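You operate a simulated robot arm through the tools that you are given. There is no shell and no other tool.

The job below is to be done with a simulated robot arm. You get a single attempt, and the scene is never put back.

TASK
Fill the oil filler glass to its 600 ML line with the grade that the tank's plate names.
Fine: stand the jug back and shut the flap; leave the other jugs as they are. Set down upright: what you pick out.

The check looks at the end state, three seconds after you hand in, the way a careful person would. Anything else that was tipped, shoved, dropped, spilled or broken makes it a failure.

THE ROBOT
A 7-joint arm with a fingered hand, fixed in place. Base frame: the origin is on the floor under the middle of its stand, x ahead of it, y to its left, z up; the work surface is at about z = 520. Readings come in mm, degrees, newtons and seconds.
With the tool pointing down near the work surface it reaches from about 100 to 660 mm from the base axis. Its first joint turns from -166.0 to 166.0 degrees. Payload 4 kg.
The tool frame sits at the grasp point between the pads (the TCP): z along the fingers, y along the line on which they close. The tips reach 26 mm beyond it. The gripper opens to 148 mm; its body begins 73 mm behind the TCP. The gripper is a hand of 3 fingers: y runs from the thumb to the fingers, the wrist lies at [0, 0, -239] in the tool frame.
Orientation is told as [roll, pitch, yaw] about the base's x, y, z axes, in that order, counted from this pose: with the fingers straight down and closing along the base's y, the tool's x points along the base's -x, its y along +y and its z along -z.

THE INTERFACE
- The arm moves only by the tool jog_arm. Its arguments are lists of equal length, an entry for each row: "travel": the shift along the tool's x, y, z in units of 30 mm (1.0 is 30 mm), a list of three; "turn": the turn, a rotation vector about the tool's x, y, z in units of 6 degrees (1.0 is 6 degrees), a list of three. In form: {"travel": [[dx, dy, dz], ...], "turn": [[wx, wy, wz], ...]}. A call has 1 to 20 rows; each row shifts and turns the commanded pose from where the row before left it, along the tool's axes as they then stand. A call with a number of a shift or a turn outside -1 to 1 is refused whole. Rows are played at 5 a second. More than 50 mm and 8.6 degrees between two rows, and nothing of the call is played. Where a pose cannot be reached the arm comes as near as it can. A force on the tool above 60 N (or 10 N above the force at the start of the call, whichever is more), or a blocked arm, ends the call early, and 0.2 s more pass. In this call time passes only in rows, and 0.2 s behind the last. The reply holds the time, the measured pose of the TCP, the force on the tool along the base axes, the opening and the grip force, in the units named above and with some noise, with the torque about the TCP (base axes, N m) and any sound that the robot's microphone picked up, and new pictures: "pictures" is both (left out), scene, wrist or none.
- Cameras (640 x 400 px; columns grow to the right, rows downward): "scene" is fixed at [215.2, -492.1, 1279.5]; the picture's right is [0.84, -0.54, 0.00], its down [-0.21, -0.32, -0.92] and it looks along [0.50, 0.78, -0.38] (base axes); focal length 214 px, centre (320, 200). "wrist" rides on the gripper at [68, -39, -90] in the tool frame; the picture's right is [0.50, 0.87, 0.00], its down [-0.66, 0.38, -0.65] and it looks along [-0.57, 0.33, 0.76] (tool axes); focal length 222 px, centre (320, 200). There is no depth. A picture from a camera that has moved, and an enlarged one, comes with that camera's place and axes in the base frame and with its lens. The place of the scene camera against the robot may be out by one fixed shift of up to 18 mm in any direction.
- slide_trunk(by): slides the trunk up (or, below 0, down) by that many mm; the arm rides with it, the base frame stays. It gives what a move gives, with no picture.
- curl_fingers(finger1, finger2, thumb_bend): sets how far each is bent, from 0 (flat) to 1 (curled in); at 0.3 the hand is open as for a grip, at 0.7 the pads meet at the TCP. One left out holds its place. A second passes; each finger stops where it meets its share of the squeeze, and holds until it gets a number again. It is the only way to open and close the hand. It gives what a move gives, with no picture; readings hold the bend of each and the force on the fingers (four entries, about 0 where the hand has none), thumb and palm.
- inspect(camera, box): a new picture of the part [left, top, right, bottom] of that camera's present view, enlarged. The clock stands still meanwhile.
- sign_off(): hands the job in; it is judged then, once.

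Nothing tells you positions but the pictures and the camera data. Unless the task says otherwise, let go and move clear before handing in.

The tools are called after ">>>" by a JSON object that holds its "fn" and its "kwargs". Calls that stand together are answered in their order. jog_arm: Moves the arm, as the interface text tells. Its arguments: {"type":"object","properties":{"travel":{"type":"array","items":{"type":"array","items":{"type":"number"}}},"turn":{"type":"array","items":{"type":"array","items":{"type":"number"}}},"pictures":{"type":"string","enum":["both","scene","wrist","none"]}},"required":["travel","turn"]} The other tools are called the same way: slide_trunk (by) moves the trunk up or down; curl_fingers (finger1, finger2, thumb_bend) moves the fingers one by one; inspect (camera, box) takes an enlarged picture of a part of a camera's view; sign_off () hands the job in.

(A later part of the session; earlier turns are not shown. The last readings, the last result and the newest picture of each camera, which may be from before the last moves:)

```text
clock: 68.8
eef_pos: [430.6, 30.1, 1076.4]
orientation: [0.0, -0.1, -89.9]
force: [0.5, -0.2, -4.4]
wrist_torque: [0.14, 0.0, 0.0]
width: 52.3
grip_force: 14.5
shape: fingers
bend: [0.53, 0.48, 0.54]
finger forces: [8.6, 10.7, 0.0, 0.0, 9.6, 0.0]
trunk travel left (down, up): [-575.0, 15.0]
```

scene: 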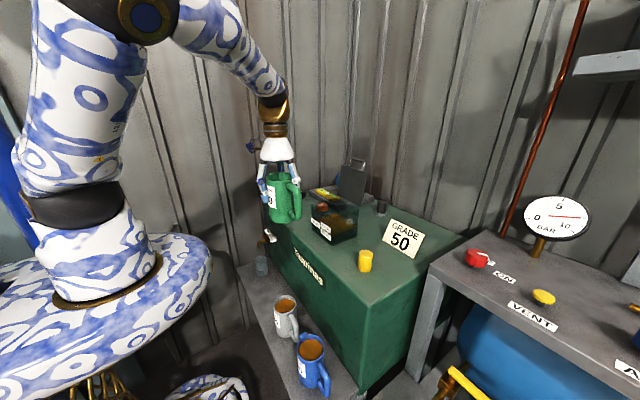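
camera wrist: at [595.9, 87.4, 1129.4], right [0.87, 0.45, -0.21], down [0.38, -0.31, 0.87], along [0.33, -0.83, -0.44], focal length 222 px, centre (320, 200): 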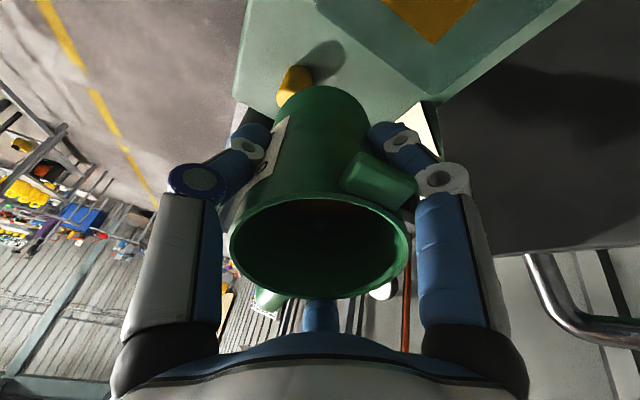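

>>> {"fn": "jog_arm", "kwargs": {"travel": [[0, -0.5, 0.4], [0, 0, 1], [0, 0, 1], [0, 0, 1], [0, 0, 1], [0, 0, 1], [0, 0, 1], [0, 0, 0.9]], "turn": [[0, 0, 0], [0, 0, 0], [0, 0, 0], [0, 0, 0], [0, 0, 0], [0, 0, 0], [0, 0, 0], [0, 0, 0]], "pictures": "both"}}

>>> {"fn": "inspect", "kwargs": {"camera": "wrist", "box": [480, 180, 640, 400]}}

```text
clock: 70.6
eef_pos: [415.5, 28.9, 858.1]
orientation: [0.1, -0.2, -89.9]
force: [0.0, 0.0, -3.7]
wrist_torque: [0.11, 0.01, -0.02]
width: 52.2
grip_force: 13.9
shape: fingers
bend: [0.53, 0.48, 0.54]
finger forces: [8.4, 10.8, 0.0, 0.0, 9.5, 0.0]
trunk travel left (down, up): [-575.0, 15.0]
camera wrist: at [376.3, 96.3, 947.4], right [0.87, 0.5, 0.0], down [0.38, -0.65, 0.66], along [0.33, -0.57, -0.76], focal length 222 px, centre (320, 200)
```

scene: 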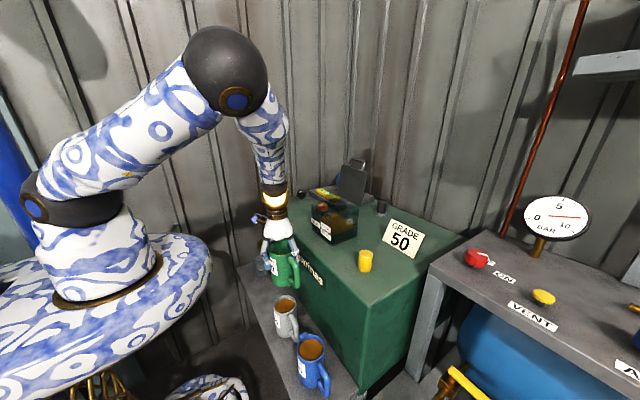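
wrist: 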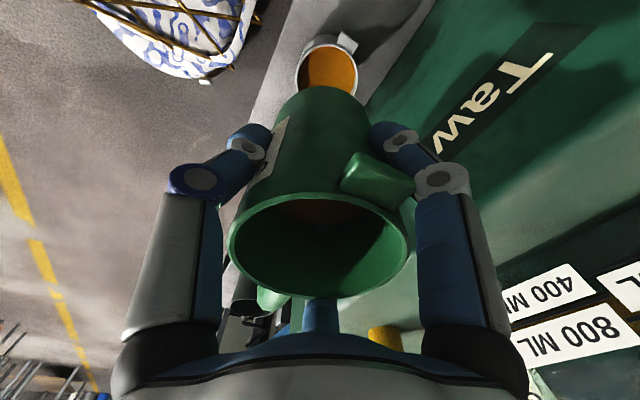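

```text
1.82 times, centred on (560, 290) of wrist
camera zoom: at [376.3, 96.3, 947.4], right [0.87, 0.5, 0.0], down [0.38, -0.65, 0.66], along [0.33, -0.57, -0.76], focal length 404 px, centre (-116, 36)
```

zoom: 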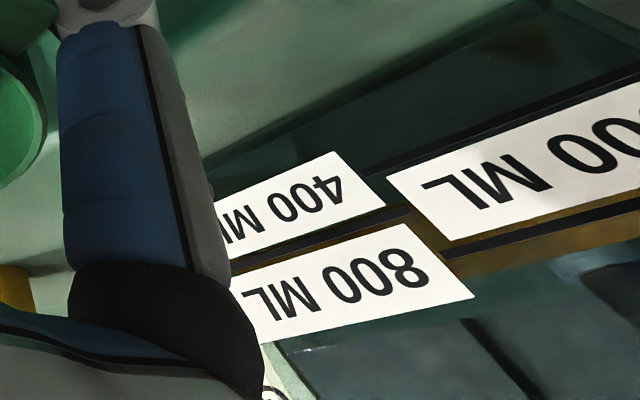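

>>> {"fn": "inspect", "kwargs": {"camera": "wrist", "box": [560, 270, 620, 320]}}

>>> {"fn": "inspect", "kwargs": {"camera": "wrist", "box": [590, 265, 640, 305]}}

```text
8.00 times, centred on (590, 295) of wrist
camera zoom: at [376.3, 96.3, 947.4], right [0.87, 0.5, 0.0], down [0.38, -0.65, 0.66], along [0.33, -0.57, -0.76], focal length 1777 px, centre (-1840, -560)
```

zoom: 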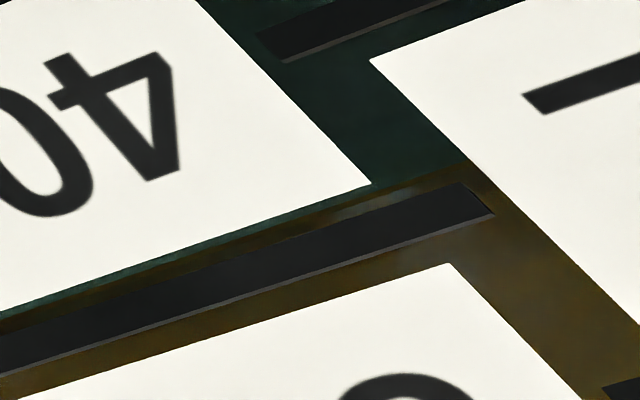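

```text
10.00 times, centred on (615, 285) of wrist
camera zoom: at [376.3, 96.3, 947.4], right [0.87, 0.5, 0.0], down [0.38, -0.65, 0.66], along [0.33, -0.57, -0.76], focal length 2221 px, centre (-2630, -650)
```

zoom: 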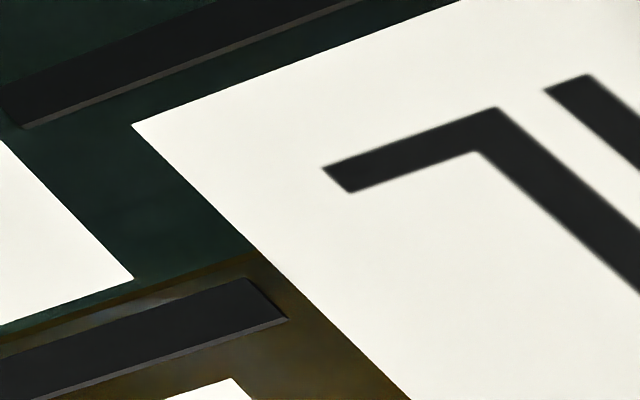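

This flat view shows the oil edge about 2.2 mm below the 600 bar visually, or about 3.2 mm once wall thickness is corrected, so roughly 48 ml is still missing. I'll take a baseline in the scene view and then return to pour.

>>> {"fn": "inspect", "kwargs": {"camera": "scene", "box": [322, 232, 346, 248]}}

>>> {"fn": "inspect", "kwargs": {"camera": "scene", "box": [344, 220, 368, 236]}}

```text
16.00 times, centred on (334, 240) of scene
camera zoom: at [215.2, -492.1, 1279.5], right [0.84, -0.54, 0.0], down [-0.21, -0.32, -0.92], along [0.5, 0.78, -0.38], focal length 3432 px, centre (96, -440)
```

zoom: 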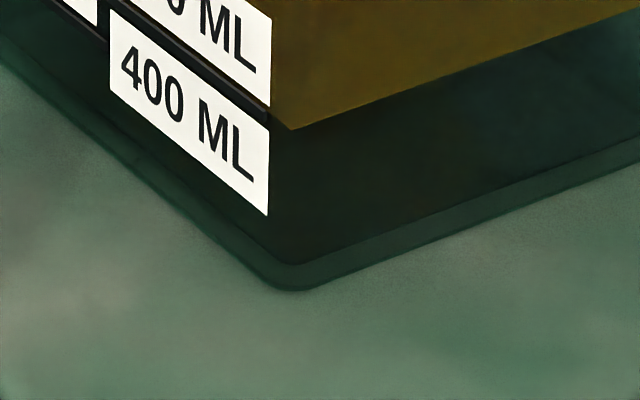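

```text
16.00 times, centred on (356, 228) of scene
camera zoom: at [215.2, -492.1, 1279.5], right [0.84, -0.54, 0.0], down [-0.21, -0.32, -0.92], along [0.5, 0.78, -0.38], focal length 3432 px, centre (-256, -248)
```

zoom: 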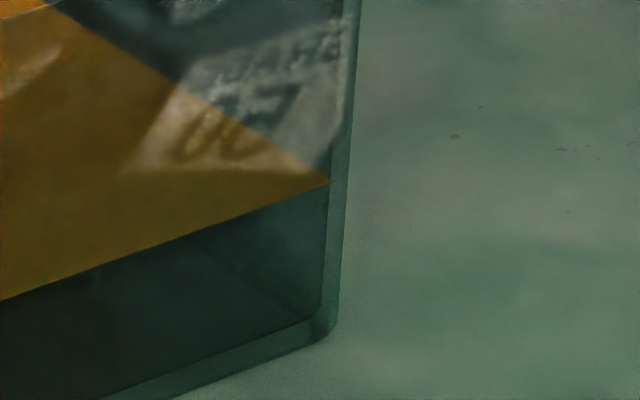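

Baseline: front corner at y=129 and back corner at y=181. Target is about 12 px higher (y≈117 and 169). Returning to the pouring spot.

>>> {"fn": "jog_arm", "kwargs": {"travel": [[0, 0, -0.9], [0, 0, -1], [0, 0, -1], [0, 0, -1], [0, 0, -1], [0, 0, -1], [0, 0, -1], [0, 0.5, -0.4], [-0.2, 0.9, 0], [-0.2, 1, 0], [-0.2, 1, 0], [-0.2, 1, 0], [-0.2, 1, 0], [-0.2, 1, 0], [-0.2, 0.9, 0], [0, 0, 0]], "turn": [[0, 0, 0], [0, 0, 0], [0, 0, 0], [0, 0, 0], [0, 0, 0], [0, 0, 0], [0, 0, 0], [0, 0, 0], [0, 0, 0], [0, 0, 0], [0, 0, 0], [0, 0, 0], [0, 0, 0], [0, 0, 0], [0, 0, 0], [0, 0, 0]], "pictures": "scene"}}

```text
clock: 74.0
eef_pos: [634.8, -11.6, 1077.5]
orientation: [0.0, -0.1, -89.9]
force: [-0.2, -1.0, -3.6]
wrist_torque: [0.11, 0.01, -0.03]
width: 51.6
grip_force: 14.2
shape: fingers
bend: [0.53, 0.48, 0.55]
finger forces: [8.5, 10.9, 0.0, 0.1, 9.5, 0.1]
trunk travel left (down, up): [-575.0, 15.0]
```

scene: 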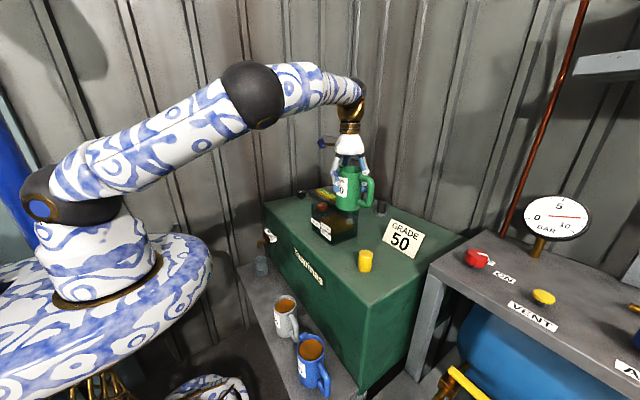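

Back at the pouring spot. I'll tilt to about 45° first.

>>> {"fn": "jog_arm", "kwargs": {"travel": [[0, 0, 0], [0, 0, 0], [0, 0, 0], [0, 0, 0], [0, 0, 0], [0, 0, 0], [0, 0, 0], [0, 0, 0], [0, 0, 0]], "turn": [[0, -0.6, 0], [0, -0.9, 0], [0, -0.9, 0], [0, -0.9, 0], [0, -0.9, 0], [0, -0.9, 0], [0, -0.9, 0], [0, -0.9, 0], [0, -0.6, 0]], "pictures": "scene"}}

>>> {"fn": "inspect", "kwargs": {"camera": "scene", "box": [322, 232, 346, 248]}}

>>> {"fn": "inspect", "kwargs": {"camera": "scene", "box": [270, 120, 410, 260]}}

```text
clock: 76.0
eef_pos: [635.5, -12.5, 1076.7]
orientation: [0.0, -45.2, -90.0]
force: [-0.1, 0.5, -4.4]
wrist_torque: [0.22, -0.03, 0.01]
width: 51.8
grip_force: 14.7
shape: fingers
bend: [0.53, 0.48, 0.55]
finger forces: [9.6, 9.6, 0.0, 0.0, 9.6, 0.0]
trunk travel left (down, up): [-575.0, 15.0]
```

scene: 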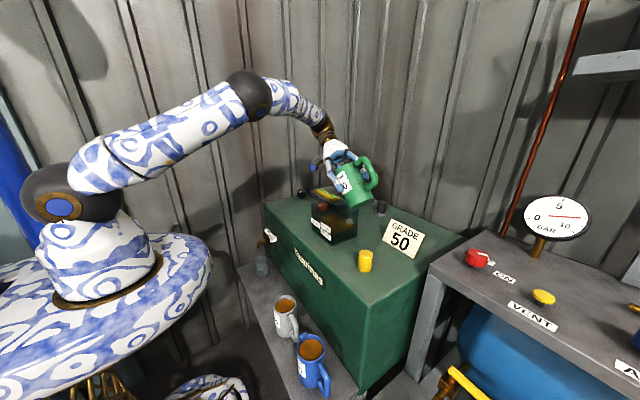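

```text
16.00 times, centred on (334, 240) of scene
camera zoom: at [215.2, -492.1, 1279.5], right [0.84, -0.54, 0.0], down [-0.21, -0.32, -0.92], along [0.5, 0.78, -0.38], focal length 3432 px, centre (96, -440)
```

zoom: 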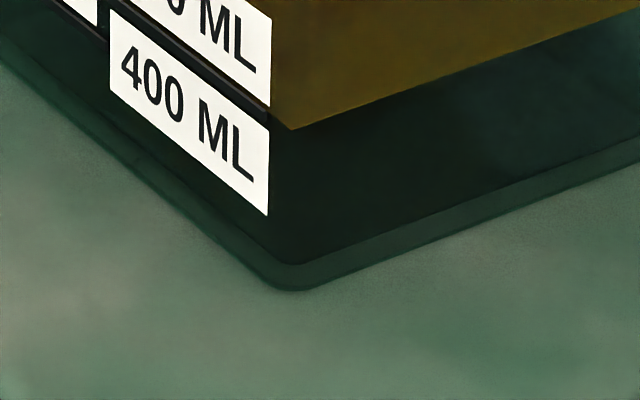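

```text
2.86 times, centred on (340, 190) of scene
camera zoom: at [215.2, -492.1, 1279.5], right [0.84, -0.54, 0.0], down [-0.21, -0.32, -0.92], along [0.5, 0.78, -0.38], focal length 613 px, centre (263, 229)
```

zoom: 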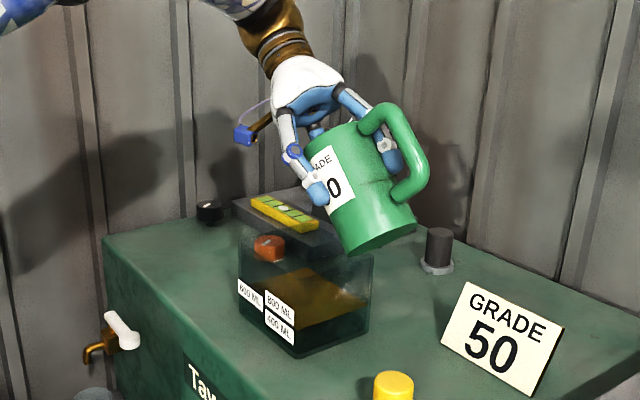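

>>> {"fn": "jog_arm", "kwargs": {"travel": [[0, 0, 0], [0, 0, 0]], "turn": [[0, -0.35, 0], [0, -0.35, 0]], "pictures": "none"}}

>>> {"fn": "inspect", "kwargs": {"camera": "scene", "box": [322, 232, 346, 248]}}

```text
clock: 76.6
eef_pos: [635.7, -12.6, 1076.2]
orientation: [0.0, -49.3, -89.9]
force: [0.2, 0.2, -4.2]
wrist_torque: [0.18, 0.01, -0.01]
width: 51.4
grip_force: 14.2
shape: fingers
bend: [0.53, 0.48, 0.55]
finger forces: [9.8, 9.5, 0.1, 0.0, 9.5, 0.0]
trunk travel left (down, up): [-575.0, 15.0]
```

```text
16.00 times, centred on (334, 240) of scene
camera zoom: at [215.2, -492.1, 1279.5], right [0.84, -0.54, 0.0], down [-0.21, -0.32, -0.92], along [0.5, 0.78, -0.38], focal length 3432 px, centre (96, -440)
```

zoom: 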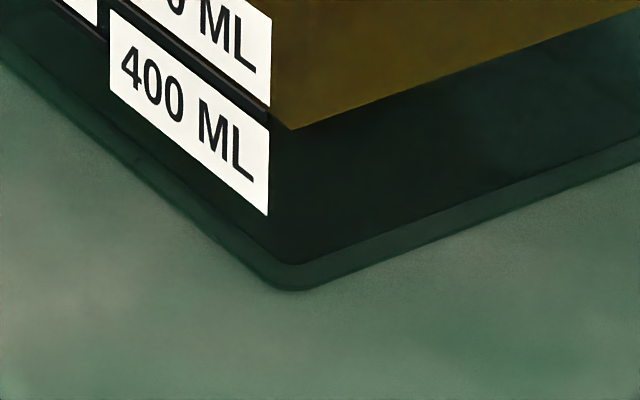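

>>> {"fn": "jog_arm", "kwargs": {"travel": [[0, 0, 0], [0, 0, 0], [0, 0, 0]], "turn": [[0, -0.25, 0], [0, -0.25, 0], [0, 0, 0]], "pictures": "none"}}

>>> {"fn": "inspect", "kwargs": {"camera": "scene", "box": [322, 232, 346, 248]}}

```text
clock: 77.4
eef_pos: [636.0, -12.7, 1076.5]
orientation: [0.2, -52.4, -90.0]
force: [-0.4, -0.5, -4.2]
wrist_torque: [0.16, 0.02, 0.02]
width: 51.4
grip_force: 14.0
shape: fingers
bend: [0.53, 0.48, 0.55]
finger forces: [9.9, 9.5, 0.0, 0.1, 9.6, 0.0]
trunk travel left (down, up): [-575.0, 15.0]
```

```text
16.00 times, centred on (334, 240) of scene
camera zoom: at [215.2, -492.1, 1279.5], right [0.84, -0.54, 0.0], down [-0.21, -0.32, -0.92], along [0.5, 0.78, -0.38], focal length 3432 px, centre (96, -440)
```

zoom: 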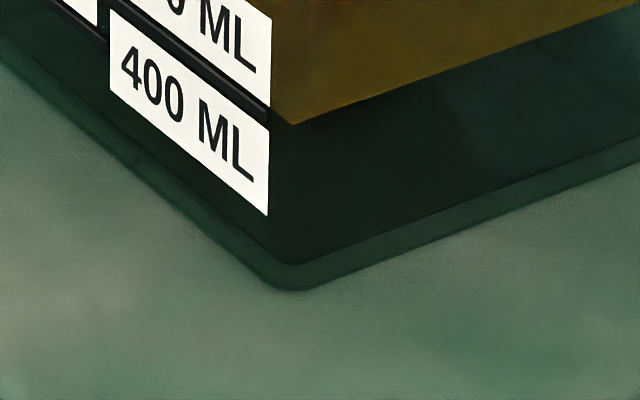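

>>> {"fn": "jog_arm", "kwargs": {"travel": [[0, 0, 0], [0, 0, 0]], "turn": [[0, -0.15, 0], [0, 0, 0]], "pictures": "none"}}

>>> {"fn": "inspect", "kwargs": {"camera": "scene", "box": [322, 232, 346, 248]}}

>>> {"fn": "inspect", "kwargs": {"camera": "scene", "box": [344, 220, 368, 236]}}

```text
clock: 78.0
eef_pos: [635.8, -11.6, 1075.9]
orientation: [0.0, -53.2, -90.0]
force: [0.5, 0.5, -3.7]
wrist_torque: [0.22, 0.03, 0.02]
width: 51.4
grip_force: 14.3
shape: fingers
bend: [0.53, 0.48, 0.55]
finger forces: [9.8, 9.5, 0.0, 0.0, 9.5, 0.0]
trunk travel left (down, up): [-575.0, 15.0]
```

```text
16.00 times, centred on (334, 240) of scene
camera zoom: at [215.2, -492.1, 1279.5], right [0.84, -0.54, 0.0], down [-0.21, -0.32, -0.92], along [0.5, 0.78, -0.38], focal length 3432 px, centre (96, -440)
```

zoom: 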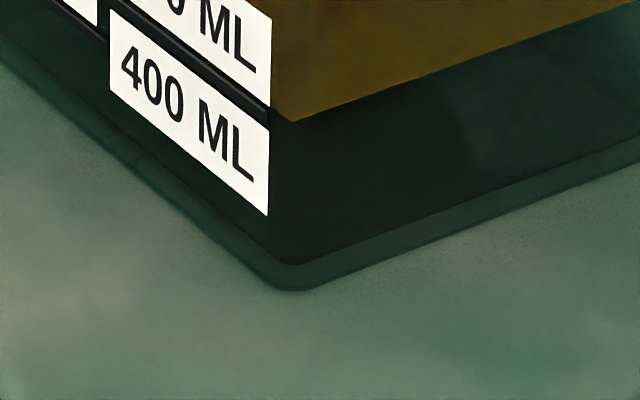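

```text
16.00 times, centred on (356, 228) of scene
camera zoom: at [215.2, -492.1, 1279.5], right [0.84, -0.54, 0.0], down [-0.21, -0.32, -0.92], along [0.5, 0.78, -0.38], focal length 3432 px, centre (-256, -248)
```

zoom: 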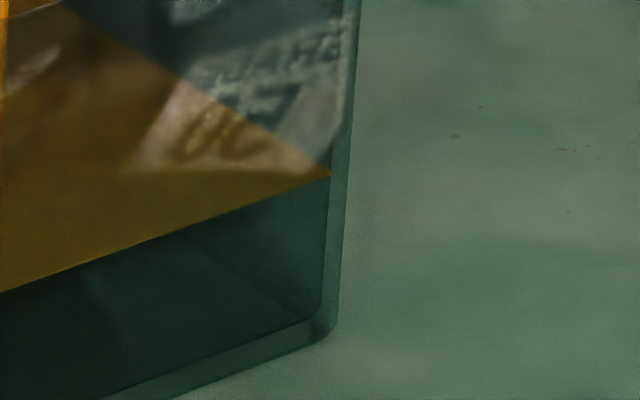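

>>> {"fn": "jog_arm", "kwargs": {"travel": [[0, 0, 0], [0, 0, 0]], "turn": [[0, -0.15, 0], [0, 0, 0]], "pictures": "none"}}

>>> {"fn": "inspect", "kwargs": {"camera": "scene", "box": [322, 232, 346, 248]}}

>>> {"fn": "inspect", "kwargs": {"camera": "scene", "box": [344, 220, 368, 236]}}

```text
clock: 78.6
eef_pos: [635.9, -11.3, 1076.6]
orientation: [0.1, -54.2, -90.1]
force: [0.1, 0.1, -3.6]
wrist_torque: [0.16, 0.0, 0.01]
width: 51.1
grip_force: 14.1
shape: fingers
bend: [0.53, 0.48, 0.55]
finger forces: [9.8, 9.5, 0.0, 0.0, 9.5, 0.1]
trunk travel left (down, up): [-575.0, 15.0]
```

```text
16.00 times, centred on (334, 240) of scene
camera zoom: at [215.2, -492.1, 1279.5], right [0.84, -0.54, 0.0], down [-0.21, -0.32, -0.92], along [0.5, 0.78, -0.38], focal length 3432 px, centre (96, -440)
```

zoom: 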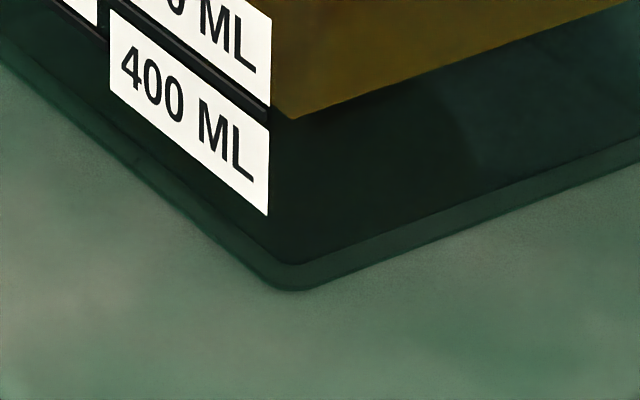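

```text
16.00 times, centred on (356, 228) of scene
camera zoom: at [215.2, -492.1, 1279.5], right [0.84, -0.54, 0.0], down [-0.21, -0.32, -0.92], along [0.5, 0.78, -0.38], focal length 3432 px, centre (-256, -248)
```

zoom: 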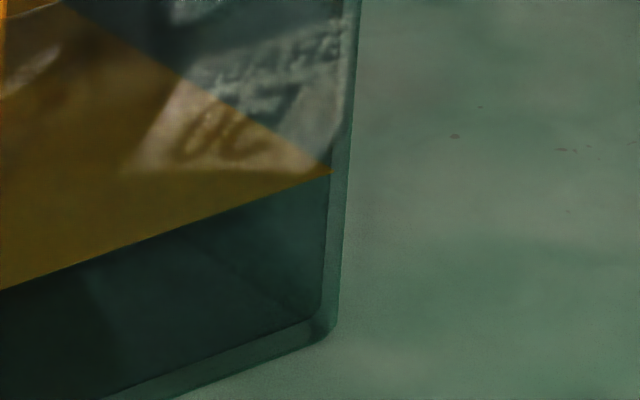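

Nearly there (about 39 of 48 ml). One more short moment, then tilt back in the same move.

>>> {"fn": "jog_arm", "kwargs": {"travel": [[0, 0, 0], [0, 0, 0], [0, 0, 0], [0, 0, 0], [0, 0, 0], [0, 0, 0]], "turn": [[0, -0.12, 0], [0, 0, 0], [0, 0.9, 0], [0, 1, 0], [0, 1, 0], [0, 1, 0]], "pictures": "none"}}

>>> {"fn": "inspect", "kwargs": {"camera": "scene", "box": [322, 232, 346, 248]}}

>>> {"fn": "inspect", "kwargs": {"camera": "scene", "box": [344, 220, 368, 236]}}

```text
clock: 80.0
eef_pos: [635.6, -12.5, 1075.4]
orientation: [0.2, -31.3, -89.9]
force: [-0.3, -0.9, -3.6]
wrist_torque: [0.12, 0.02, -0.03]
width: 51.2
grip_force: 14.6
shape: fingers
bend: [0.53, 0.48, 0.55]
finger forces: [9.4, 10.0, 0.1, 0.1, 9.2, 0.0]
trunk travel left (down, up): [-575.0, 15.0]
```

```text
16.00 times, centred on (334, 240) of scene
camera zoom: at [215.2, -492.1, 1279.5], right [0.84, -0.54, 0.0], down [-0.21, -0.32, -0.92], along [0.5, 0.78, -0.38], focal length 3432 px, centre (96, -440)
```

zoom: 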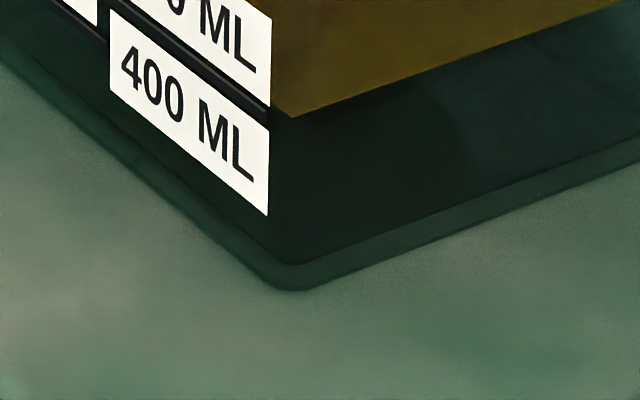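

```text
16.00 times, centred on (356, 228) of scene
camera zoom: at [215.2, -492.1, 1279.5], right [0.84, -0.54, 0.0], down [-0.21, -0.32, -0.92], along [0.5, 0.78, -0.38], focal length 3432 px, centre (-256, -248)
```

zoom: 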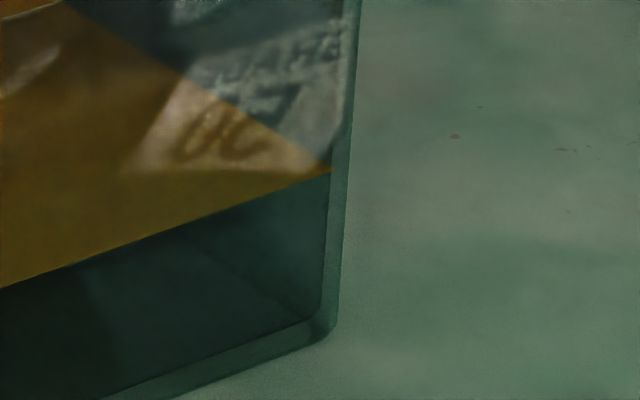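

The rise matches the target. I'll go back to the flat-angle view to confirm before returning the jug.

>>> {"fn": "jog_arm", "kwargs": {"travel": [[0, 0, 0], [0, 0, 0], [0, 0, 0], [0, 0, 0], [0, 0, 0], [0, 0, 0], [0.2, -0.8, 0], [0.2, -1, 0], [0.2, -1, 0], [0.2, -1, 0], [0.2, -1, 0], [0.2, -1, 0], [0.2, -1, 0], [0, -0.5, 0]], "turn": [[0, 0.87, 0], [0, 0.87, 0], [0, 0.87, 0], [0, 0.87, 0], [0, 0.87, 0], [0, 0.87, 0], [0, 0, 0], [0, 0, 0], [0, 0, 0], [0, 0, 0], [0, 0, 0], [0, 0, 0], [0, 0, 0], [0, 0, 0]], "pictures": "scene"}}

>>> {"fn": "jog_arm", "kwargs": {"travel": [[0, 0, 0.4], [0, 0, 1], [0, 0, 1], [0, 0, 1], [0, 0, 1], [0, 0, 1], [0, 0, 1], [0, 0, 0.9]], "turn": [[0, 0, 0], [0, 0, 0], [0, 0, 0], [0, 0, 0], [0, 0, 0], [0, 0, 0], [0, 0, 0], [0, 0, 0]], "pictures": "wrist"}}

>>> {"fn": "inspect", "kwargs": {"camera": "wrist", "box": [560, 270, 620, 320]}}

>>> {"fn": "inspect", "kwargs": {"camera": "wrist", "box": [590, 265, 640, 305]}}

```text
clock: 83.0
eef_pos: [417.1, 29.6, 1076.3]
orientation: [0.1, -0.1, -89.9]
force: [0.3, 0.1, -4.0]
wrist_torque: [0.09, 0.02, -0.01]
width: 50.7
grip_force: 14.1
shape: fingers
bend: [0.53, 0.48, 0.55]
finger forces: [8.3, 11.0, 0.0, 0.1, 9.3, 0.0]
trunk travel left (down, up): [-575.0, 15.0]
```

scene: 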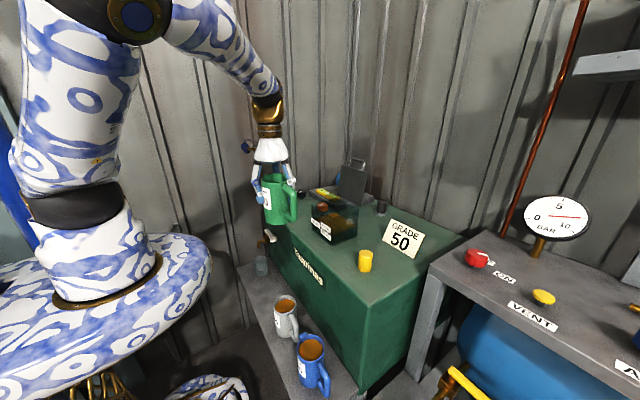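

```text
clock: 84.8
eef_pos: [418.3, 28.6, 856.3]
orientation: [0.2, -0.1, -89.9]
force: [-0.6, 1.1, -4.1]
wrist_torque: [0.11, 0.03, -0.01]
width: 50.9
grip_force: 14.8
shape: fingers
bend: [0.53, 0.48, 0.55]
finger forces: [8.4, 11.0, 0.0, 0.0, 8.9, 0.1]
trunk travel left (down, up): [-575.0, 15.0]
camera wrist: at [378.8, 96.3, 947.2], right [0.87, 0.5, 0.0], down [0.38, -0.65, 0.66], along [0.33, -0.57, -0.75], focal length 222 px, centre (320, 200)
```

wrist: 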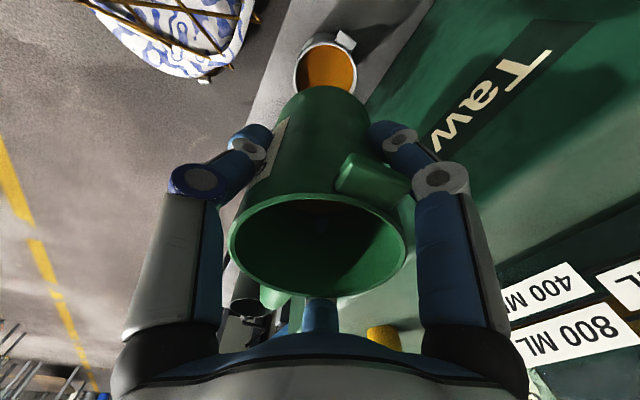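

```text
8.00 times, centred on (590, 295) of wrist
camera zoom: at [378.8, 96.3, 947.2], right [0.87, 0.5, 0.0], down [0.38, -0.65, 0.66], along [0.33, -0.57, -0.75], focal length 1777 px, centre (-1840, -560)
```

zoom: 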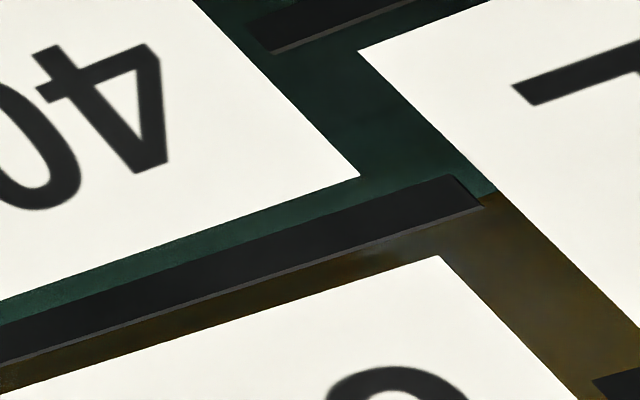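

```text
10.00 times, centred on (615, 285) of wrist
camera zoom: at [378.8, 96.3, 947.2], right [0.87, 0.5, 0.0], down [0.38, -0.65, 0.66], along [0.33, -0.57, -0.75], focal length 2221 px, centre (-2630, -650)
```

zoom: 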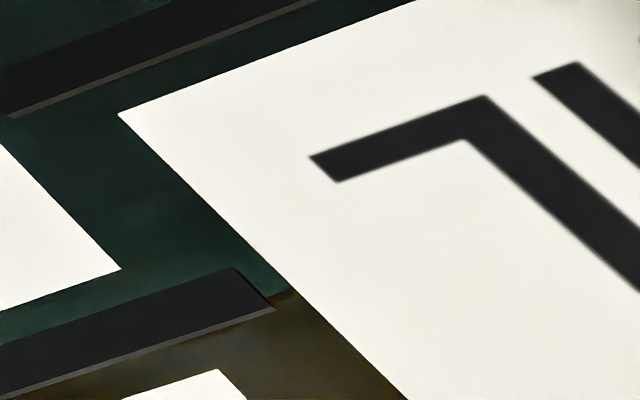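

The oil edge now lies within the 600 bar; corrected for wall thickness it's within about 0.4 mm of the line, so the fill is right. Next I'll check the jug's attitude in the hand, then carry it back.

>>> {"fn": "inspect", "kwargs": {"camera": "scene", "box": [250, 210, 330, 310]}}

>>> {"fn": "jog_arm", "kwargs": {"travel": [[0.9, 0, 0], [1, 0.01, 0], [1, 0.01, 0], [1, 0, 0], [1, 0, 0], [1, 0, 0], [0.6, 0, 0], [0, 0, 0]], "turn": [[0, 0, 0], [0, 0, 0], [0, 0, 0], [0, 0, 0], [0, 0, 0], [0, 0, 0], [0, 0, 0], [0, 0, 0]]}}

>>> {"fn": "inspect", "kwargs": {"camera": "scene", "box": [225, 200, 315, 320]}}

```text
4.00 times, centred on (290, 260) of scene
camera zoom: at [215.2, -492.1, 1279.5], right [0.84, -0.54, 0.0], down [-0.21, -0.32, -0.92], along [0.5, 0.78, -0.38], focal length 858 px, centre (440, -40)
```

zoom: 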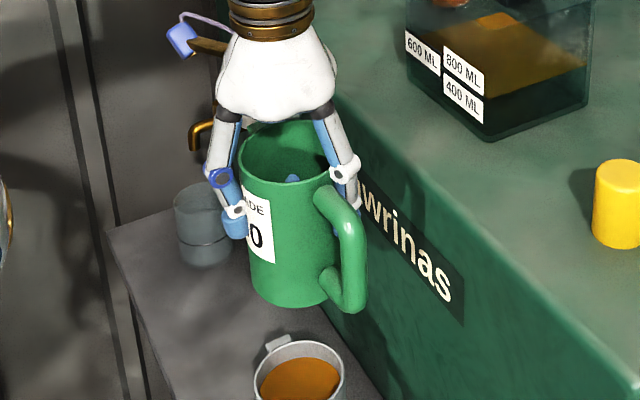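

```text
clock: 86.6
eef_pos: [417.9, 225.3, 856.8]
orientation: [0.0, -0.1, -89.9]
force: [-0.2, -0.9, -2.8]
wrist_torque: [0.09, 0.0, 0.05]
width: 50.6
grip_force: 14.3
shape: fingers
bend: [0.53, 0.48, 0.55]
finger forces: [8.2, 11.0, 0.0, 0.0, 9.0, 0.0]
trunk travel left (down, up): [-575.0, 15.0]
camera wrist: at [378.3, 292.4, 947.6], right [0.87, 0.5, 0.0], down [0.38, -0.65, 0.66], along [0.33, -0.57, -0.75], focal length 222 px, centre (320, 200)
```

scene: 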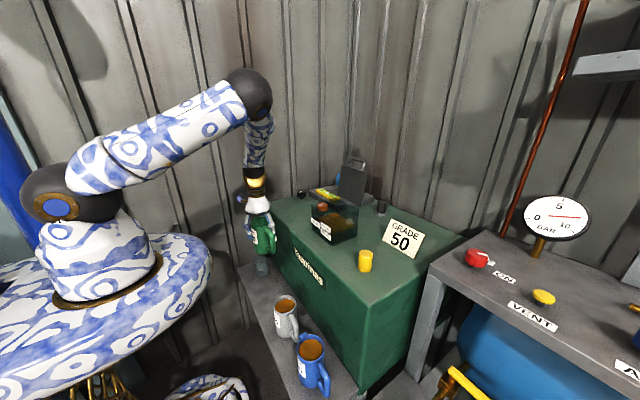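
wrist: 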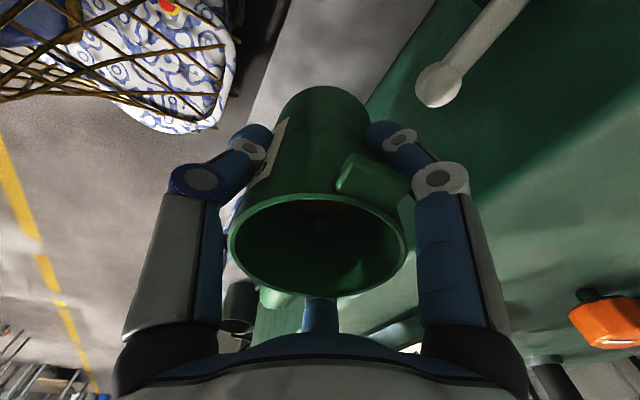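

```text
3.33 times, centred on (270, 260) of scene
camera zoom: at [215.2, -492.1, 1279.5], right [0.84, -0.54, 0.0], down [-0.21, -0.32, -0.92], along [0.5, 0.78, -0.38], focal length 715 px, centre (487, 0)
```

zoom: 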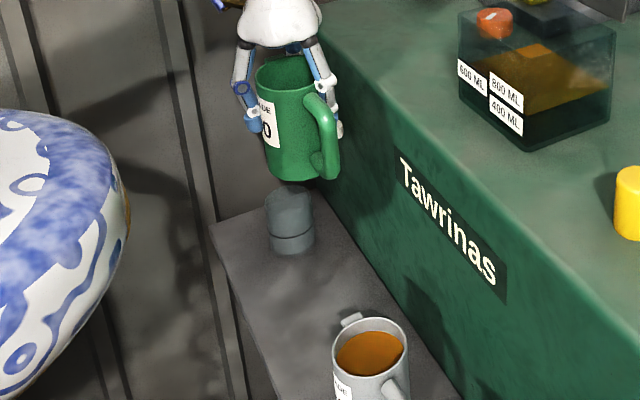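

Attitude looks upright. I'll descend along the same path to just above the ledge.

>>> {"fn": "jog_arm", "kwargs": {"travel": [[-0.06, 0.035, 0.6], [0, 0, 1], [0, 0, 1], [0, 0, 1], [0, 0, 1], [0, 0, 1], [0, 0, 1], [0, 0, 0.8], [0, 0, 0.5]], "turn": [[0, 0, 0], [0, 0, 0], [0, 0, 0], [0, 0, 0], [0, 0, 0], [0, 0, 0], [0, 0, 0], [0, 0, 0], [0, 0, 0]], "pictures": "wrist"}}

>>> {"fn": "inspect", "kwargs": {"camera": "scene", "box": [235, 230, 315, 330]}}

```text
clock: 88.6
eef_pos: [419.0, 219.7, 618.9]
orientation: [0.1, -0.1, -89.9]
force: [1.1, -0.1, -4.0]
wrist_torque: [0.1, 0.06, 0.0]
width: 50.3
grip_force: 14.4
shape: fingers
bend: [0.53, 0.48, 0.55]
finger forces: [8.4, 11.3, 0.0, 0.1, 9.0, 0.1]
trunk travel left (down, up): [-575.0, 15.0]
camera wrist: at [378.9, 287.8, 710.1], right [0.86, 0.5, 0.0], down [0.38, -0.65, 0.66], along [0.33, -0.57, -0.76], focal length 222 px, centre (320, 200)
```

wrist: 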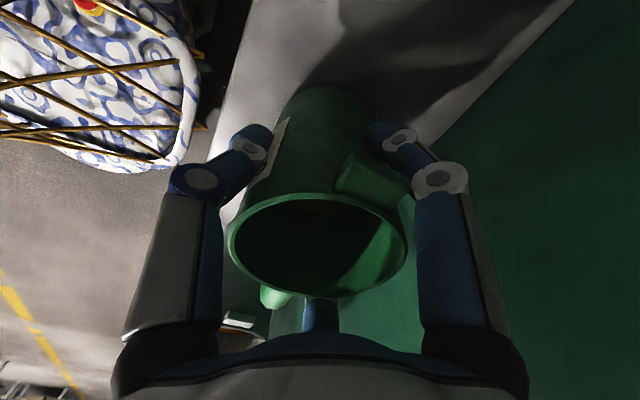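

```text
4.00 times, centred on (275, 280) of scene
camera zoom: at [215.2, -492.1, 1279.5], right [0.84, -0.54, 0.0], down [-0.21, -0.32, -0.92], along [0.5, 0.78, -0.38], focal length 858 px, centre (500, -120)
```

zoom: 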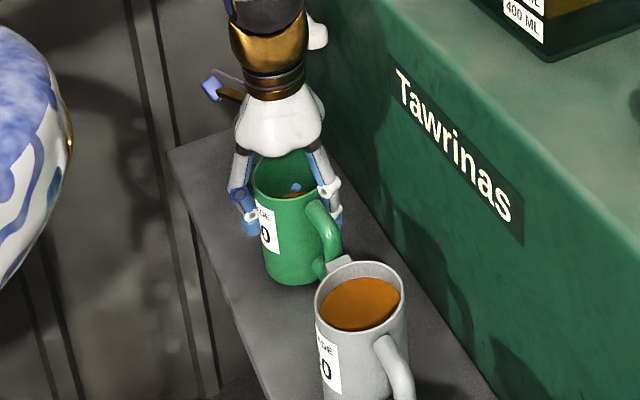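

>>> {"fn": "jog_arm", "kwargs": {"travel": [[0.12, 0, 0.1], [0, 0, 0.1], [0, 0, 0.1]], "turn": [[0, 0, 0], [0, 0, 0], [0, 0, 0]], "pictures": "none"}}

>>> {"fn": "jog_arm", "kwargs": {"travel": [[0, 0, 0.06]], "turn": [[0, 0, 0]], "pictures": "none"}}

```text
clock: 89.4
eef_pos: [419.0, 225.6, 609.6]
orientation: [0.1, 0.0, -89.9]
force: [0.7, 1.7, -1.7]
wrist_torque: [0.04, 0.05, 0.0]
width: 50.4
grip_force: 14.2
shape: fingers
bend: [0.53, 0.48, 0.55]
finger forces: [8.4, 11.2, 0.0, 0.0, 9.2, 0.0]
trunk travel left (down, up): [-575.0, 15.0]
```

```text
clock: 89.8
eef_pos: [420.0, 226.7, 608.6]
orientation: [0.1, 0.0, -89.9]
force: [0.1, 1.1, 4.2]
wrist_torque: [-0.08, 0.06, 0.01]
width: 50.5
grip_force: 14.7
shape: fingers
bend: [0.53, 0.48, 0.55]
finger forces: [9.2, 10.8, 0.0, 0.0, 9.5, 0.0]
trunk travel left (down, up): [-575.0, 15.0]
```

Contact with the ledge is felt. I'll check the jug's base sits flat, then ease the grip.

>>> {"fn": "inspect", "kwargs": {"camera": "scene", "box": [245, 245, 305, 315]}}

>>> {"fn": "curl_fingers", "kwargs": {"finger1": 0.56, "finger2": 0.52, "thumb_bend": 0.57}}

>>> {"fn": "inspect", "kwargs": {"camera": "scene", "box": [245, 245, 305, 315]}}

```text
5.71 times, centred on (275, 280) of scene
camera zoom: at [215.2, -492.1, 1279.5], right [0.84, -0.54, 0.0], down [-0.21, -0.32, -0.92], along [0.5, 0.78, -0.38], focal length 1226 px, centre (577, -257)
```

zoom: 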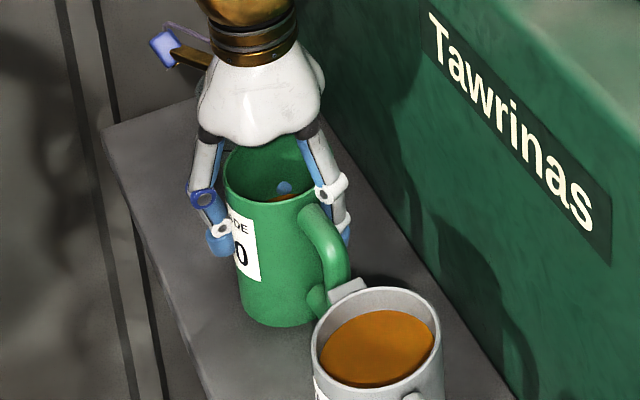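

```text
clock: 90.8
eef_pos: [419.1, 226.5, 608.8]
orientation: [0.1, -0.2, -89.8]
force: [1.0, 2.1, 2.5]
wrist_torque: [0.0, -0.04, 0.01]
width: 52.2
grip_force: 6.1
shape: fingers
bend: [0.52, 0.47, 0.54]
finger forces: [3.7, 4.5, 0.1, 0.1, 4.3, 0.0]
trunk travel left (down, up): [-575.0, 15.0]
```

```text
5.71 times, centred on (275, 280) of scene
camera zoom: at [215.2, -492.1, 1279.5], right [0.84, -0.54, 0.0], down [-0.21, -0.32, -0.92], along [0.5, 0.78, -0.38], focal length 1226 px, centre (577, -257)
```

zoom: 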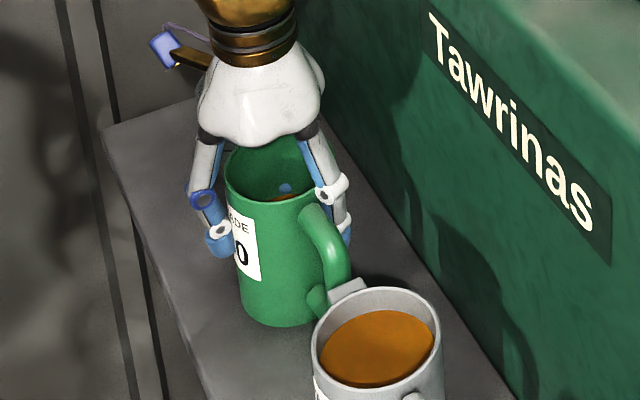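

>>> {"fn": "curl_fingers", "kwargs": {"finger1": 0.49, "finger2": 0.45, "thumb_bend": 0.5}}

>>> {"fn": "curl_fingers", "kwargs": {"finger1": 0.36, "finger2": 0.36, "thumb_bend": 0.36}}

>>> {"fn": "inspect", "kwargs": {"camera": "scene", "box": [245, 245, 305, 315]}}

>>> {"fn": "inspect", "kwargs": {"camera": "wrist", "box": [100, 50, 540, 330]}}

```text
clock: 91.8
eef_pos: [418.6, 225.8, 609.8]
orientation: [0.1, -0.1, -89.9]
force: [0.2, 0.3, -0.2]
wrist_torque: [0.04, -0.02, 0.01]
width: 63.5
grip_force: 0.0
shape: fingers
bend: [0.49, 0.45, 0.5]
finger forces: [0.1, 0.1, 0.0, 0.0, 0.0, 0.0]
trunk travel left (down, up): [-575.0, 15.0]
```

```text
clock: 92.8
eef_pos: [419.1, 226.1, 607.6]
orientation: [0.1, -0.1, -89.8]
force: [-0.1, -0.2, 0.3]
wrist_torque: [0.02, 0.02, -0.02]
width: 107.6
grip_force: 0.0
shape: fingers
bend: [0.36, 0.36, 0.36]
finger forces: [0.0, 0.0, 0.1, 0.0, 0.0, 0.0]
trunk travel left (down, up): [-575.0, 15.0]
```

```text
5.71 times, centred on (275, 280) of scene
camera zoom: at [215.2, -492.1, 1279.5], right [0.84, -0.54, 0.0], down [-0.21, -0.32, -0.92], along [0.5, 0.78, -0.38], focal length 1226 px, centre (577, -257)
```

zoom: 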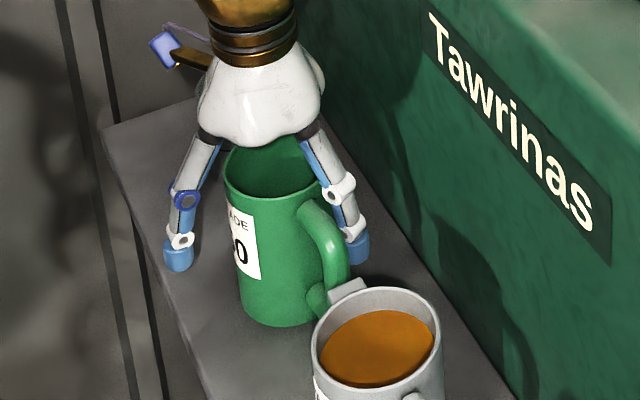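

```text
1.43 times, centred on (320, 190) of wrist
camera zoom: at [378.7, 292.9, 699.6], right [0.87, 0.5, 0.0], down [0.38, -0.65, 0.66], along [0.33, -0.57, -0.76], focal length 317 px, centre (320, 214)
```

zoom: 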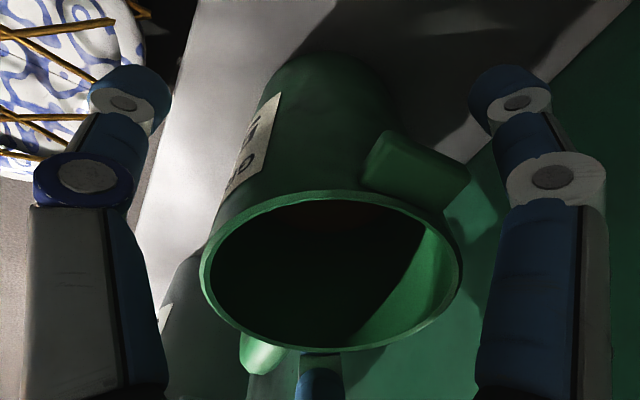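

The jug stands upright within about 5 mm of its old spot. I'll lift the open hand straight up and clear.

>>> {"fn": "jog_arm", "kwargs": {"travel": [[0, 0, -0.4], [0, 0, -0.6], [0, 0, -0.8], [0, 0, -1], [0, 0, -1], [0, 0, -1], [0, 0, -1], [0, 0, -1], [0, 0, -1], [0, 0, -1], [0, 0, -1], [0, 0, -1], [0, 0, -1], [0, 0, -1], [0, 0, -1]], "turn": [[0, 0, 0], [0, 0, 0], [0, 0, 0], [0, 0, 0], [0, 0, 0], [0, 0, 0], [0, 0, 0], [0, 0, 0], [0, 0, 0], [0, 0, 0], [0, 0, 0], [0, 0, 0], [0, 0, 0], [0, 0, 0], [0, 0, 0]]}}

>>> {"fn": "inspect", "kwargs": {"camera": "scene", "box": [235, 240, 335, 390]}}

```text
clock: 96.0
eef_pos: [419.1, 226.9, 1024.0]
orientation: [0.0, -0.2, -89.9]
force: [-0.4, 0.1, 0.0]
wrist_torque: [-0.03, 0.01, -0.02]
width: 107.6
grip_force: 0.1
shape: fingers
bend: [0.36, 0.36, 0.36]
finger forces: [0.0, 0.0, 0.0, 0.0, 0.1, 0.1]
trunk travel left (down, up): [-575.0, 15.0]
camera wrist: at [378.5, 294.2, 1114.3], right [0.87, 0.5, 0.0], down [0.38, -0.65, 0.66], along [0.33, -0.57, -0.75], focal length 222 px, centre (320, 200)
```

scene: 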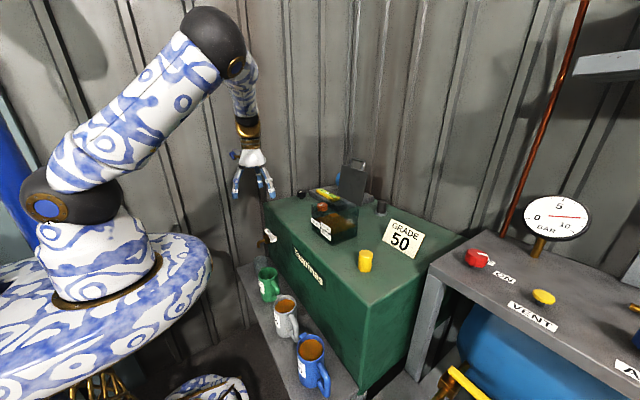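
wrist: 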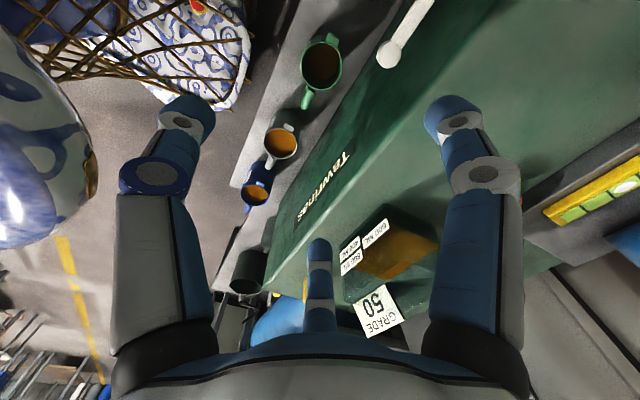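

```text
2.67 times, centred on (285, 315) of scene
camera zoom: at [215.2, -492.1, 1279.5], right [0.84, -0.54, 0.0], down [-0.21, -0.32, -0.92], along [0.5, 0.78, -0.38], focal length 572 px, centre (413, -107)
```

zoom: 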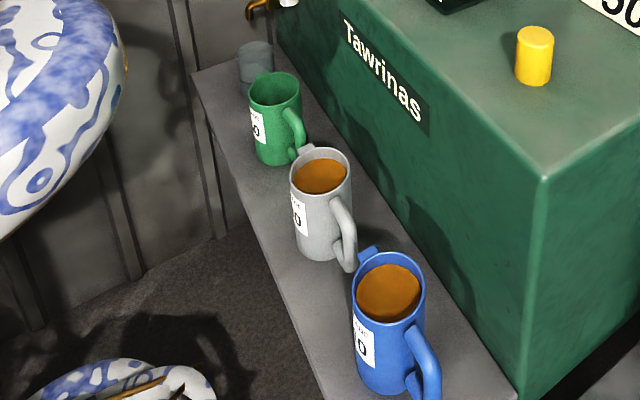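

The green jug is standing and the other jugs are untouched. Next is the flap: I'll move to a pose from which I can see and measure its bar in the open position.

>>> {"fn": "jog_arm", "kwargs": {"travel": [[0, 0, -0.9], [0, 0, -0.9], [0, 0, -0.9], [0, 0, -0.9], [0, 0, -0.9], [-0.767, 0.863, 0], [-0.767, 0.861, 0.065], [-0.767, 0.854, 0.129], [-0.767, 0.842, 0.192], [-0.767, 0.825, 0.255], [-0.767, 0.804, 0.315], [-0.767, 0.778, 0.375]], "turn": [[0, 0, 0], [0, 0, 0], [0, 0, 0], [0, 0, 0], [0, 0, 0], [-0.714, 0, 0], [-0.714, 0, 0], [-0.714, 0, 0], [-0.714, 0, 0], [-0.714, 0, 0], [-0.714, 0, 0], [-0.714, 0, 0]]}}

>>> {"fn": "inspect", "kwargs": {"camera": "wrist", "box": [260, 60, 520, 260]}}

>>> {"fn": "inspect", "kwargs": {"camera": "scene", "box": [300, 120, 400, 235]}}

```text
clock: 98.6
eef_pos: [598.0, 64.7, 1158.2]
orientation: [30.1, -0.2, -89.9]
force: [0.5, 0.2, 1.0]
wrist_torque: [-0.03, -0.02, 0.01]
width: 107.6
grip_force: 0.0
shape: fingers
bend: [0.36, 0.36, 0.36]
finger forces: [0.1, 0.0, 0.0, 0.0, 0.1, 0.0]
trunk travel left (down, up): [-575.0, 15.0]
camera wrist: at [518.2, 131.9, 1216.8], right [0.75, 0.5, 0.43], down [0.0, -0.65, 0.76], along [0.66, -0.57, -0.49], focal length 222 px, centre (320, 200)
```

scene: 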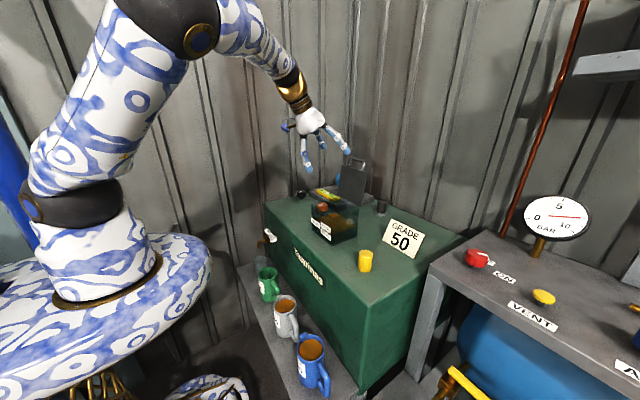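
wrist: 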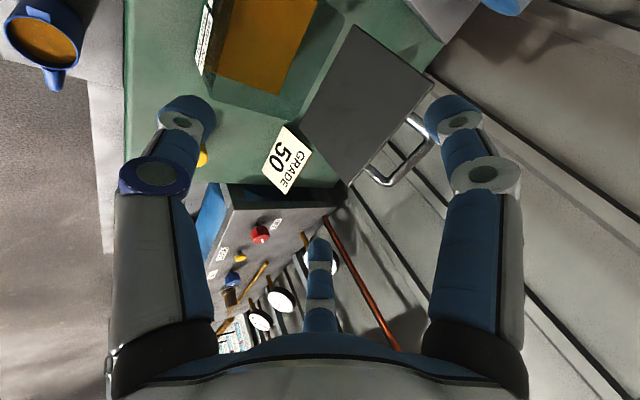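

```text
2.00 times, centred on (390, 160) of wrist
camera zoom: at [518.2, 131.9, 1216.8], right [0.75, 0.5, 0.43], down [0.0, -0.65, 0.76], along [0.66, -0.57, -0.49], focal length 444 px, centre (180, 280)
```

zoom: 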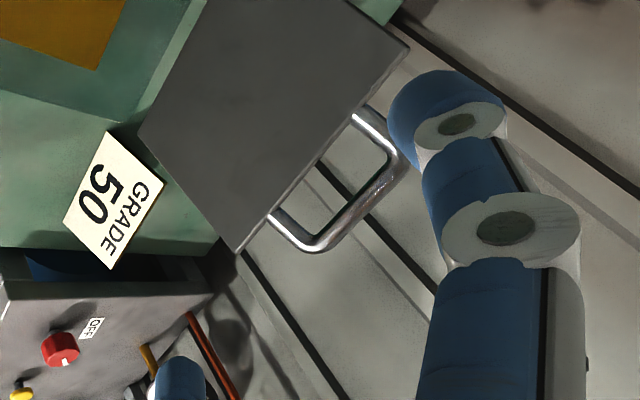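

```text
3.48 times, centred on (350, 178) of scene
camera zoom: at [215.2, -492.1, 1279.5], right [0.84, -0.54, 0.0], down [-0.21, -0.32, -0.92], along [0.5, 0.78, -0.38], focal length 746 px, centre (216, 278)
```

zoom: 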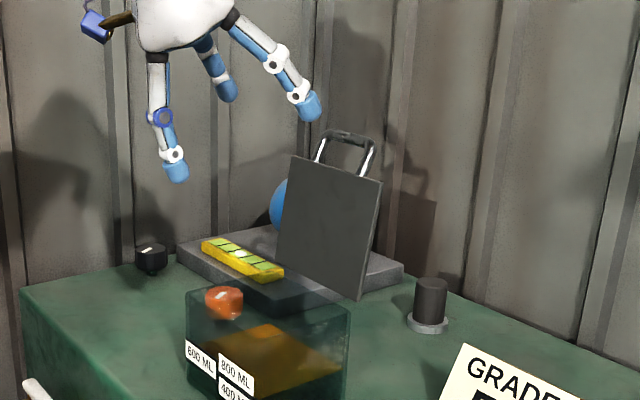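

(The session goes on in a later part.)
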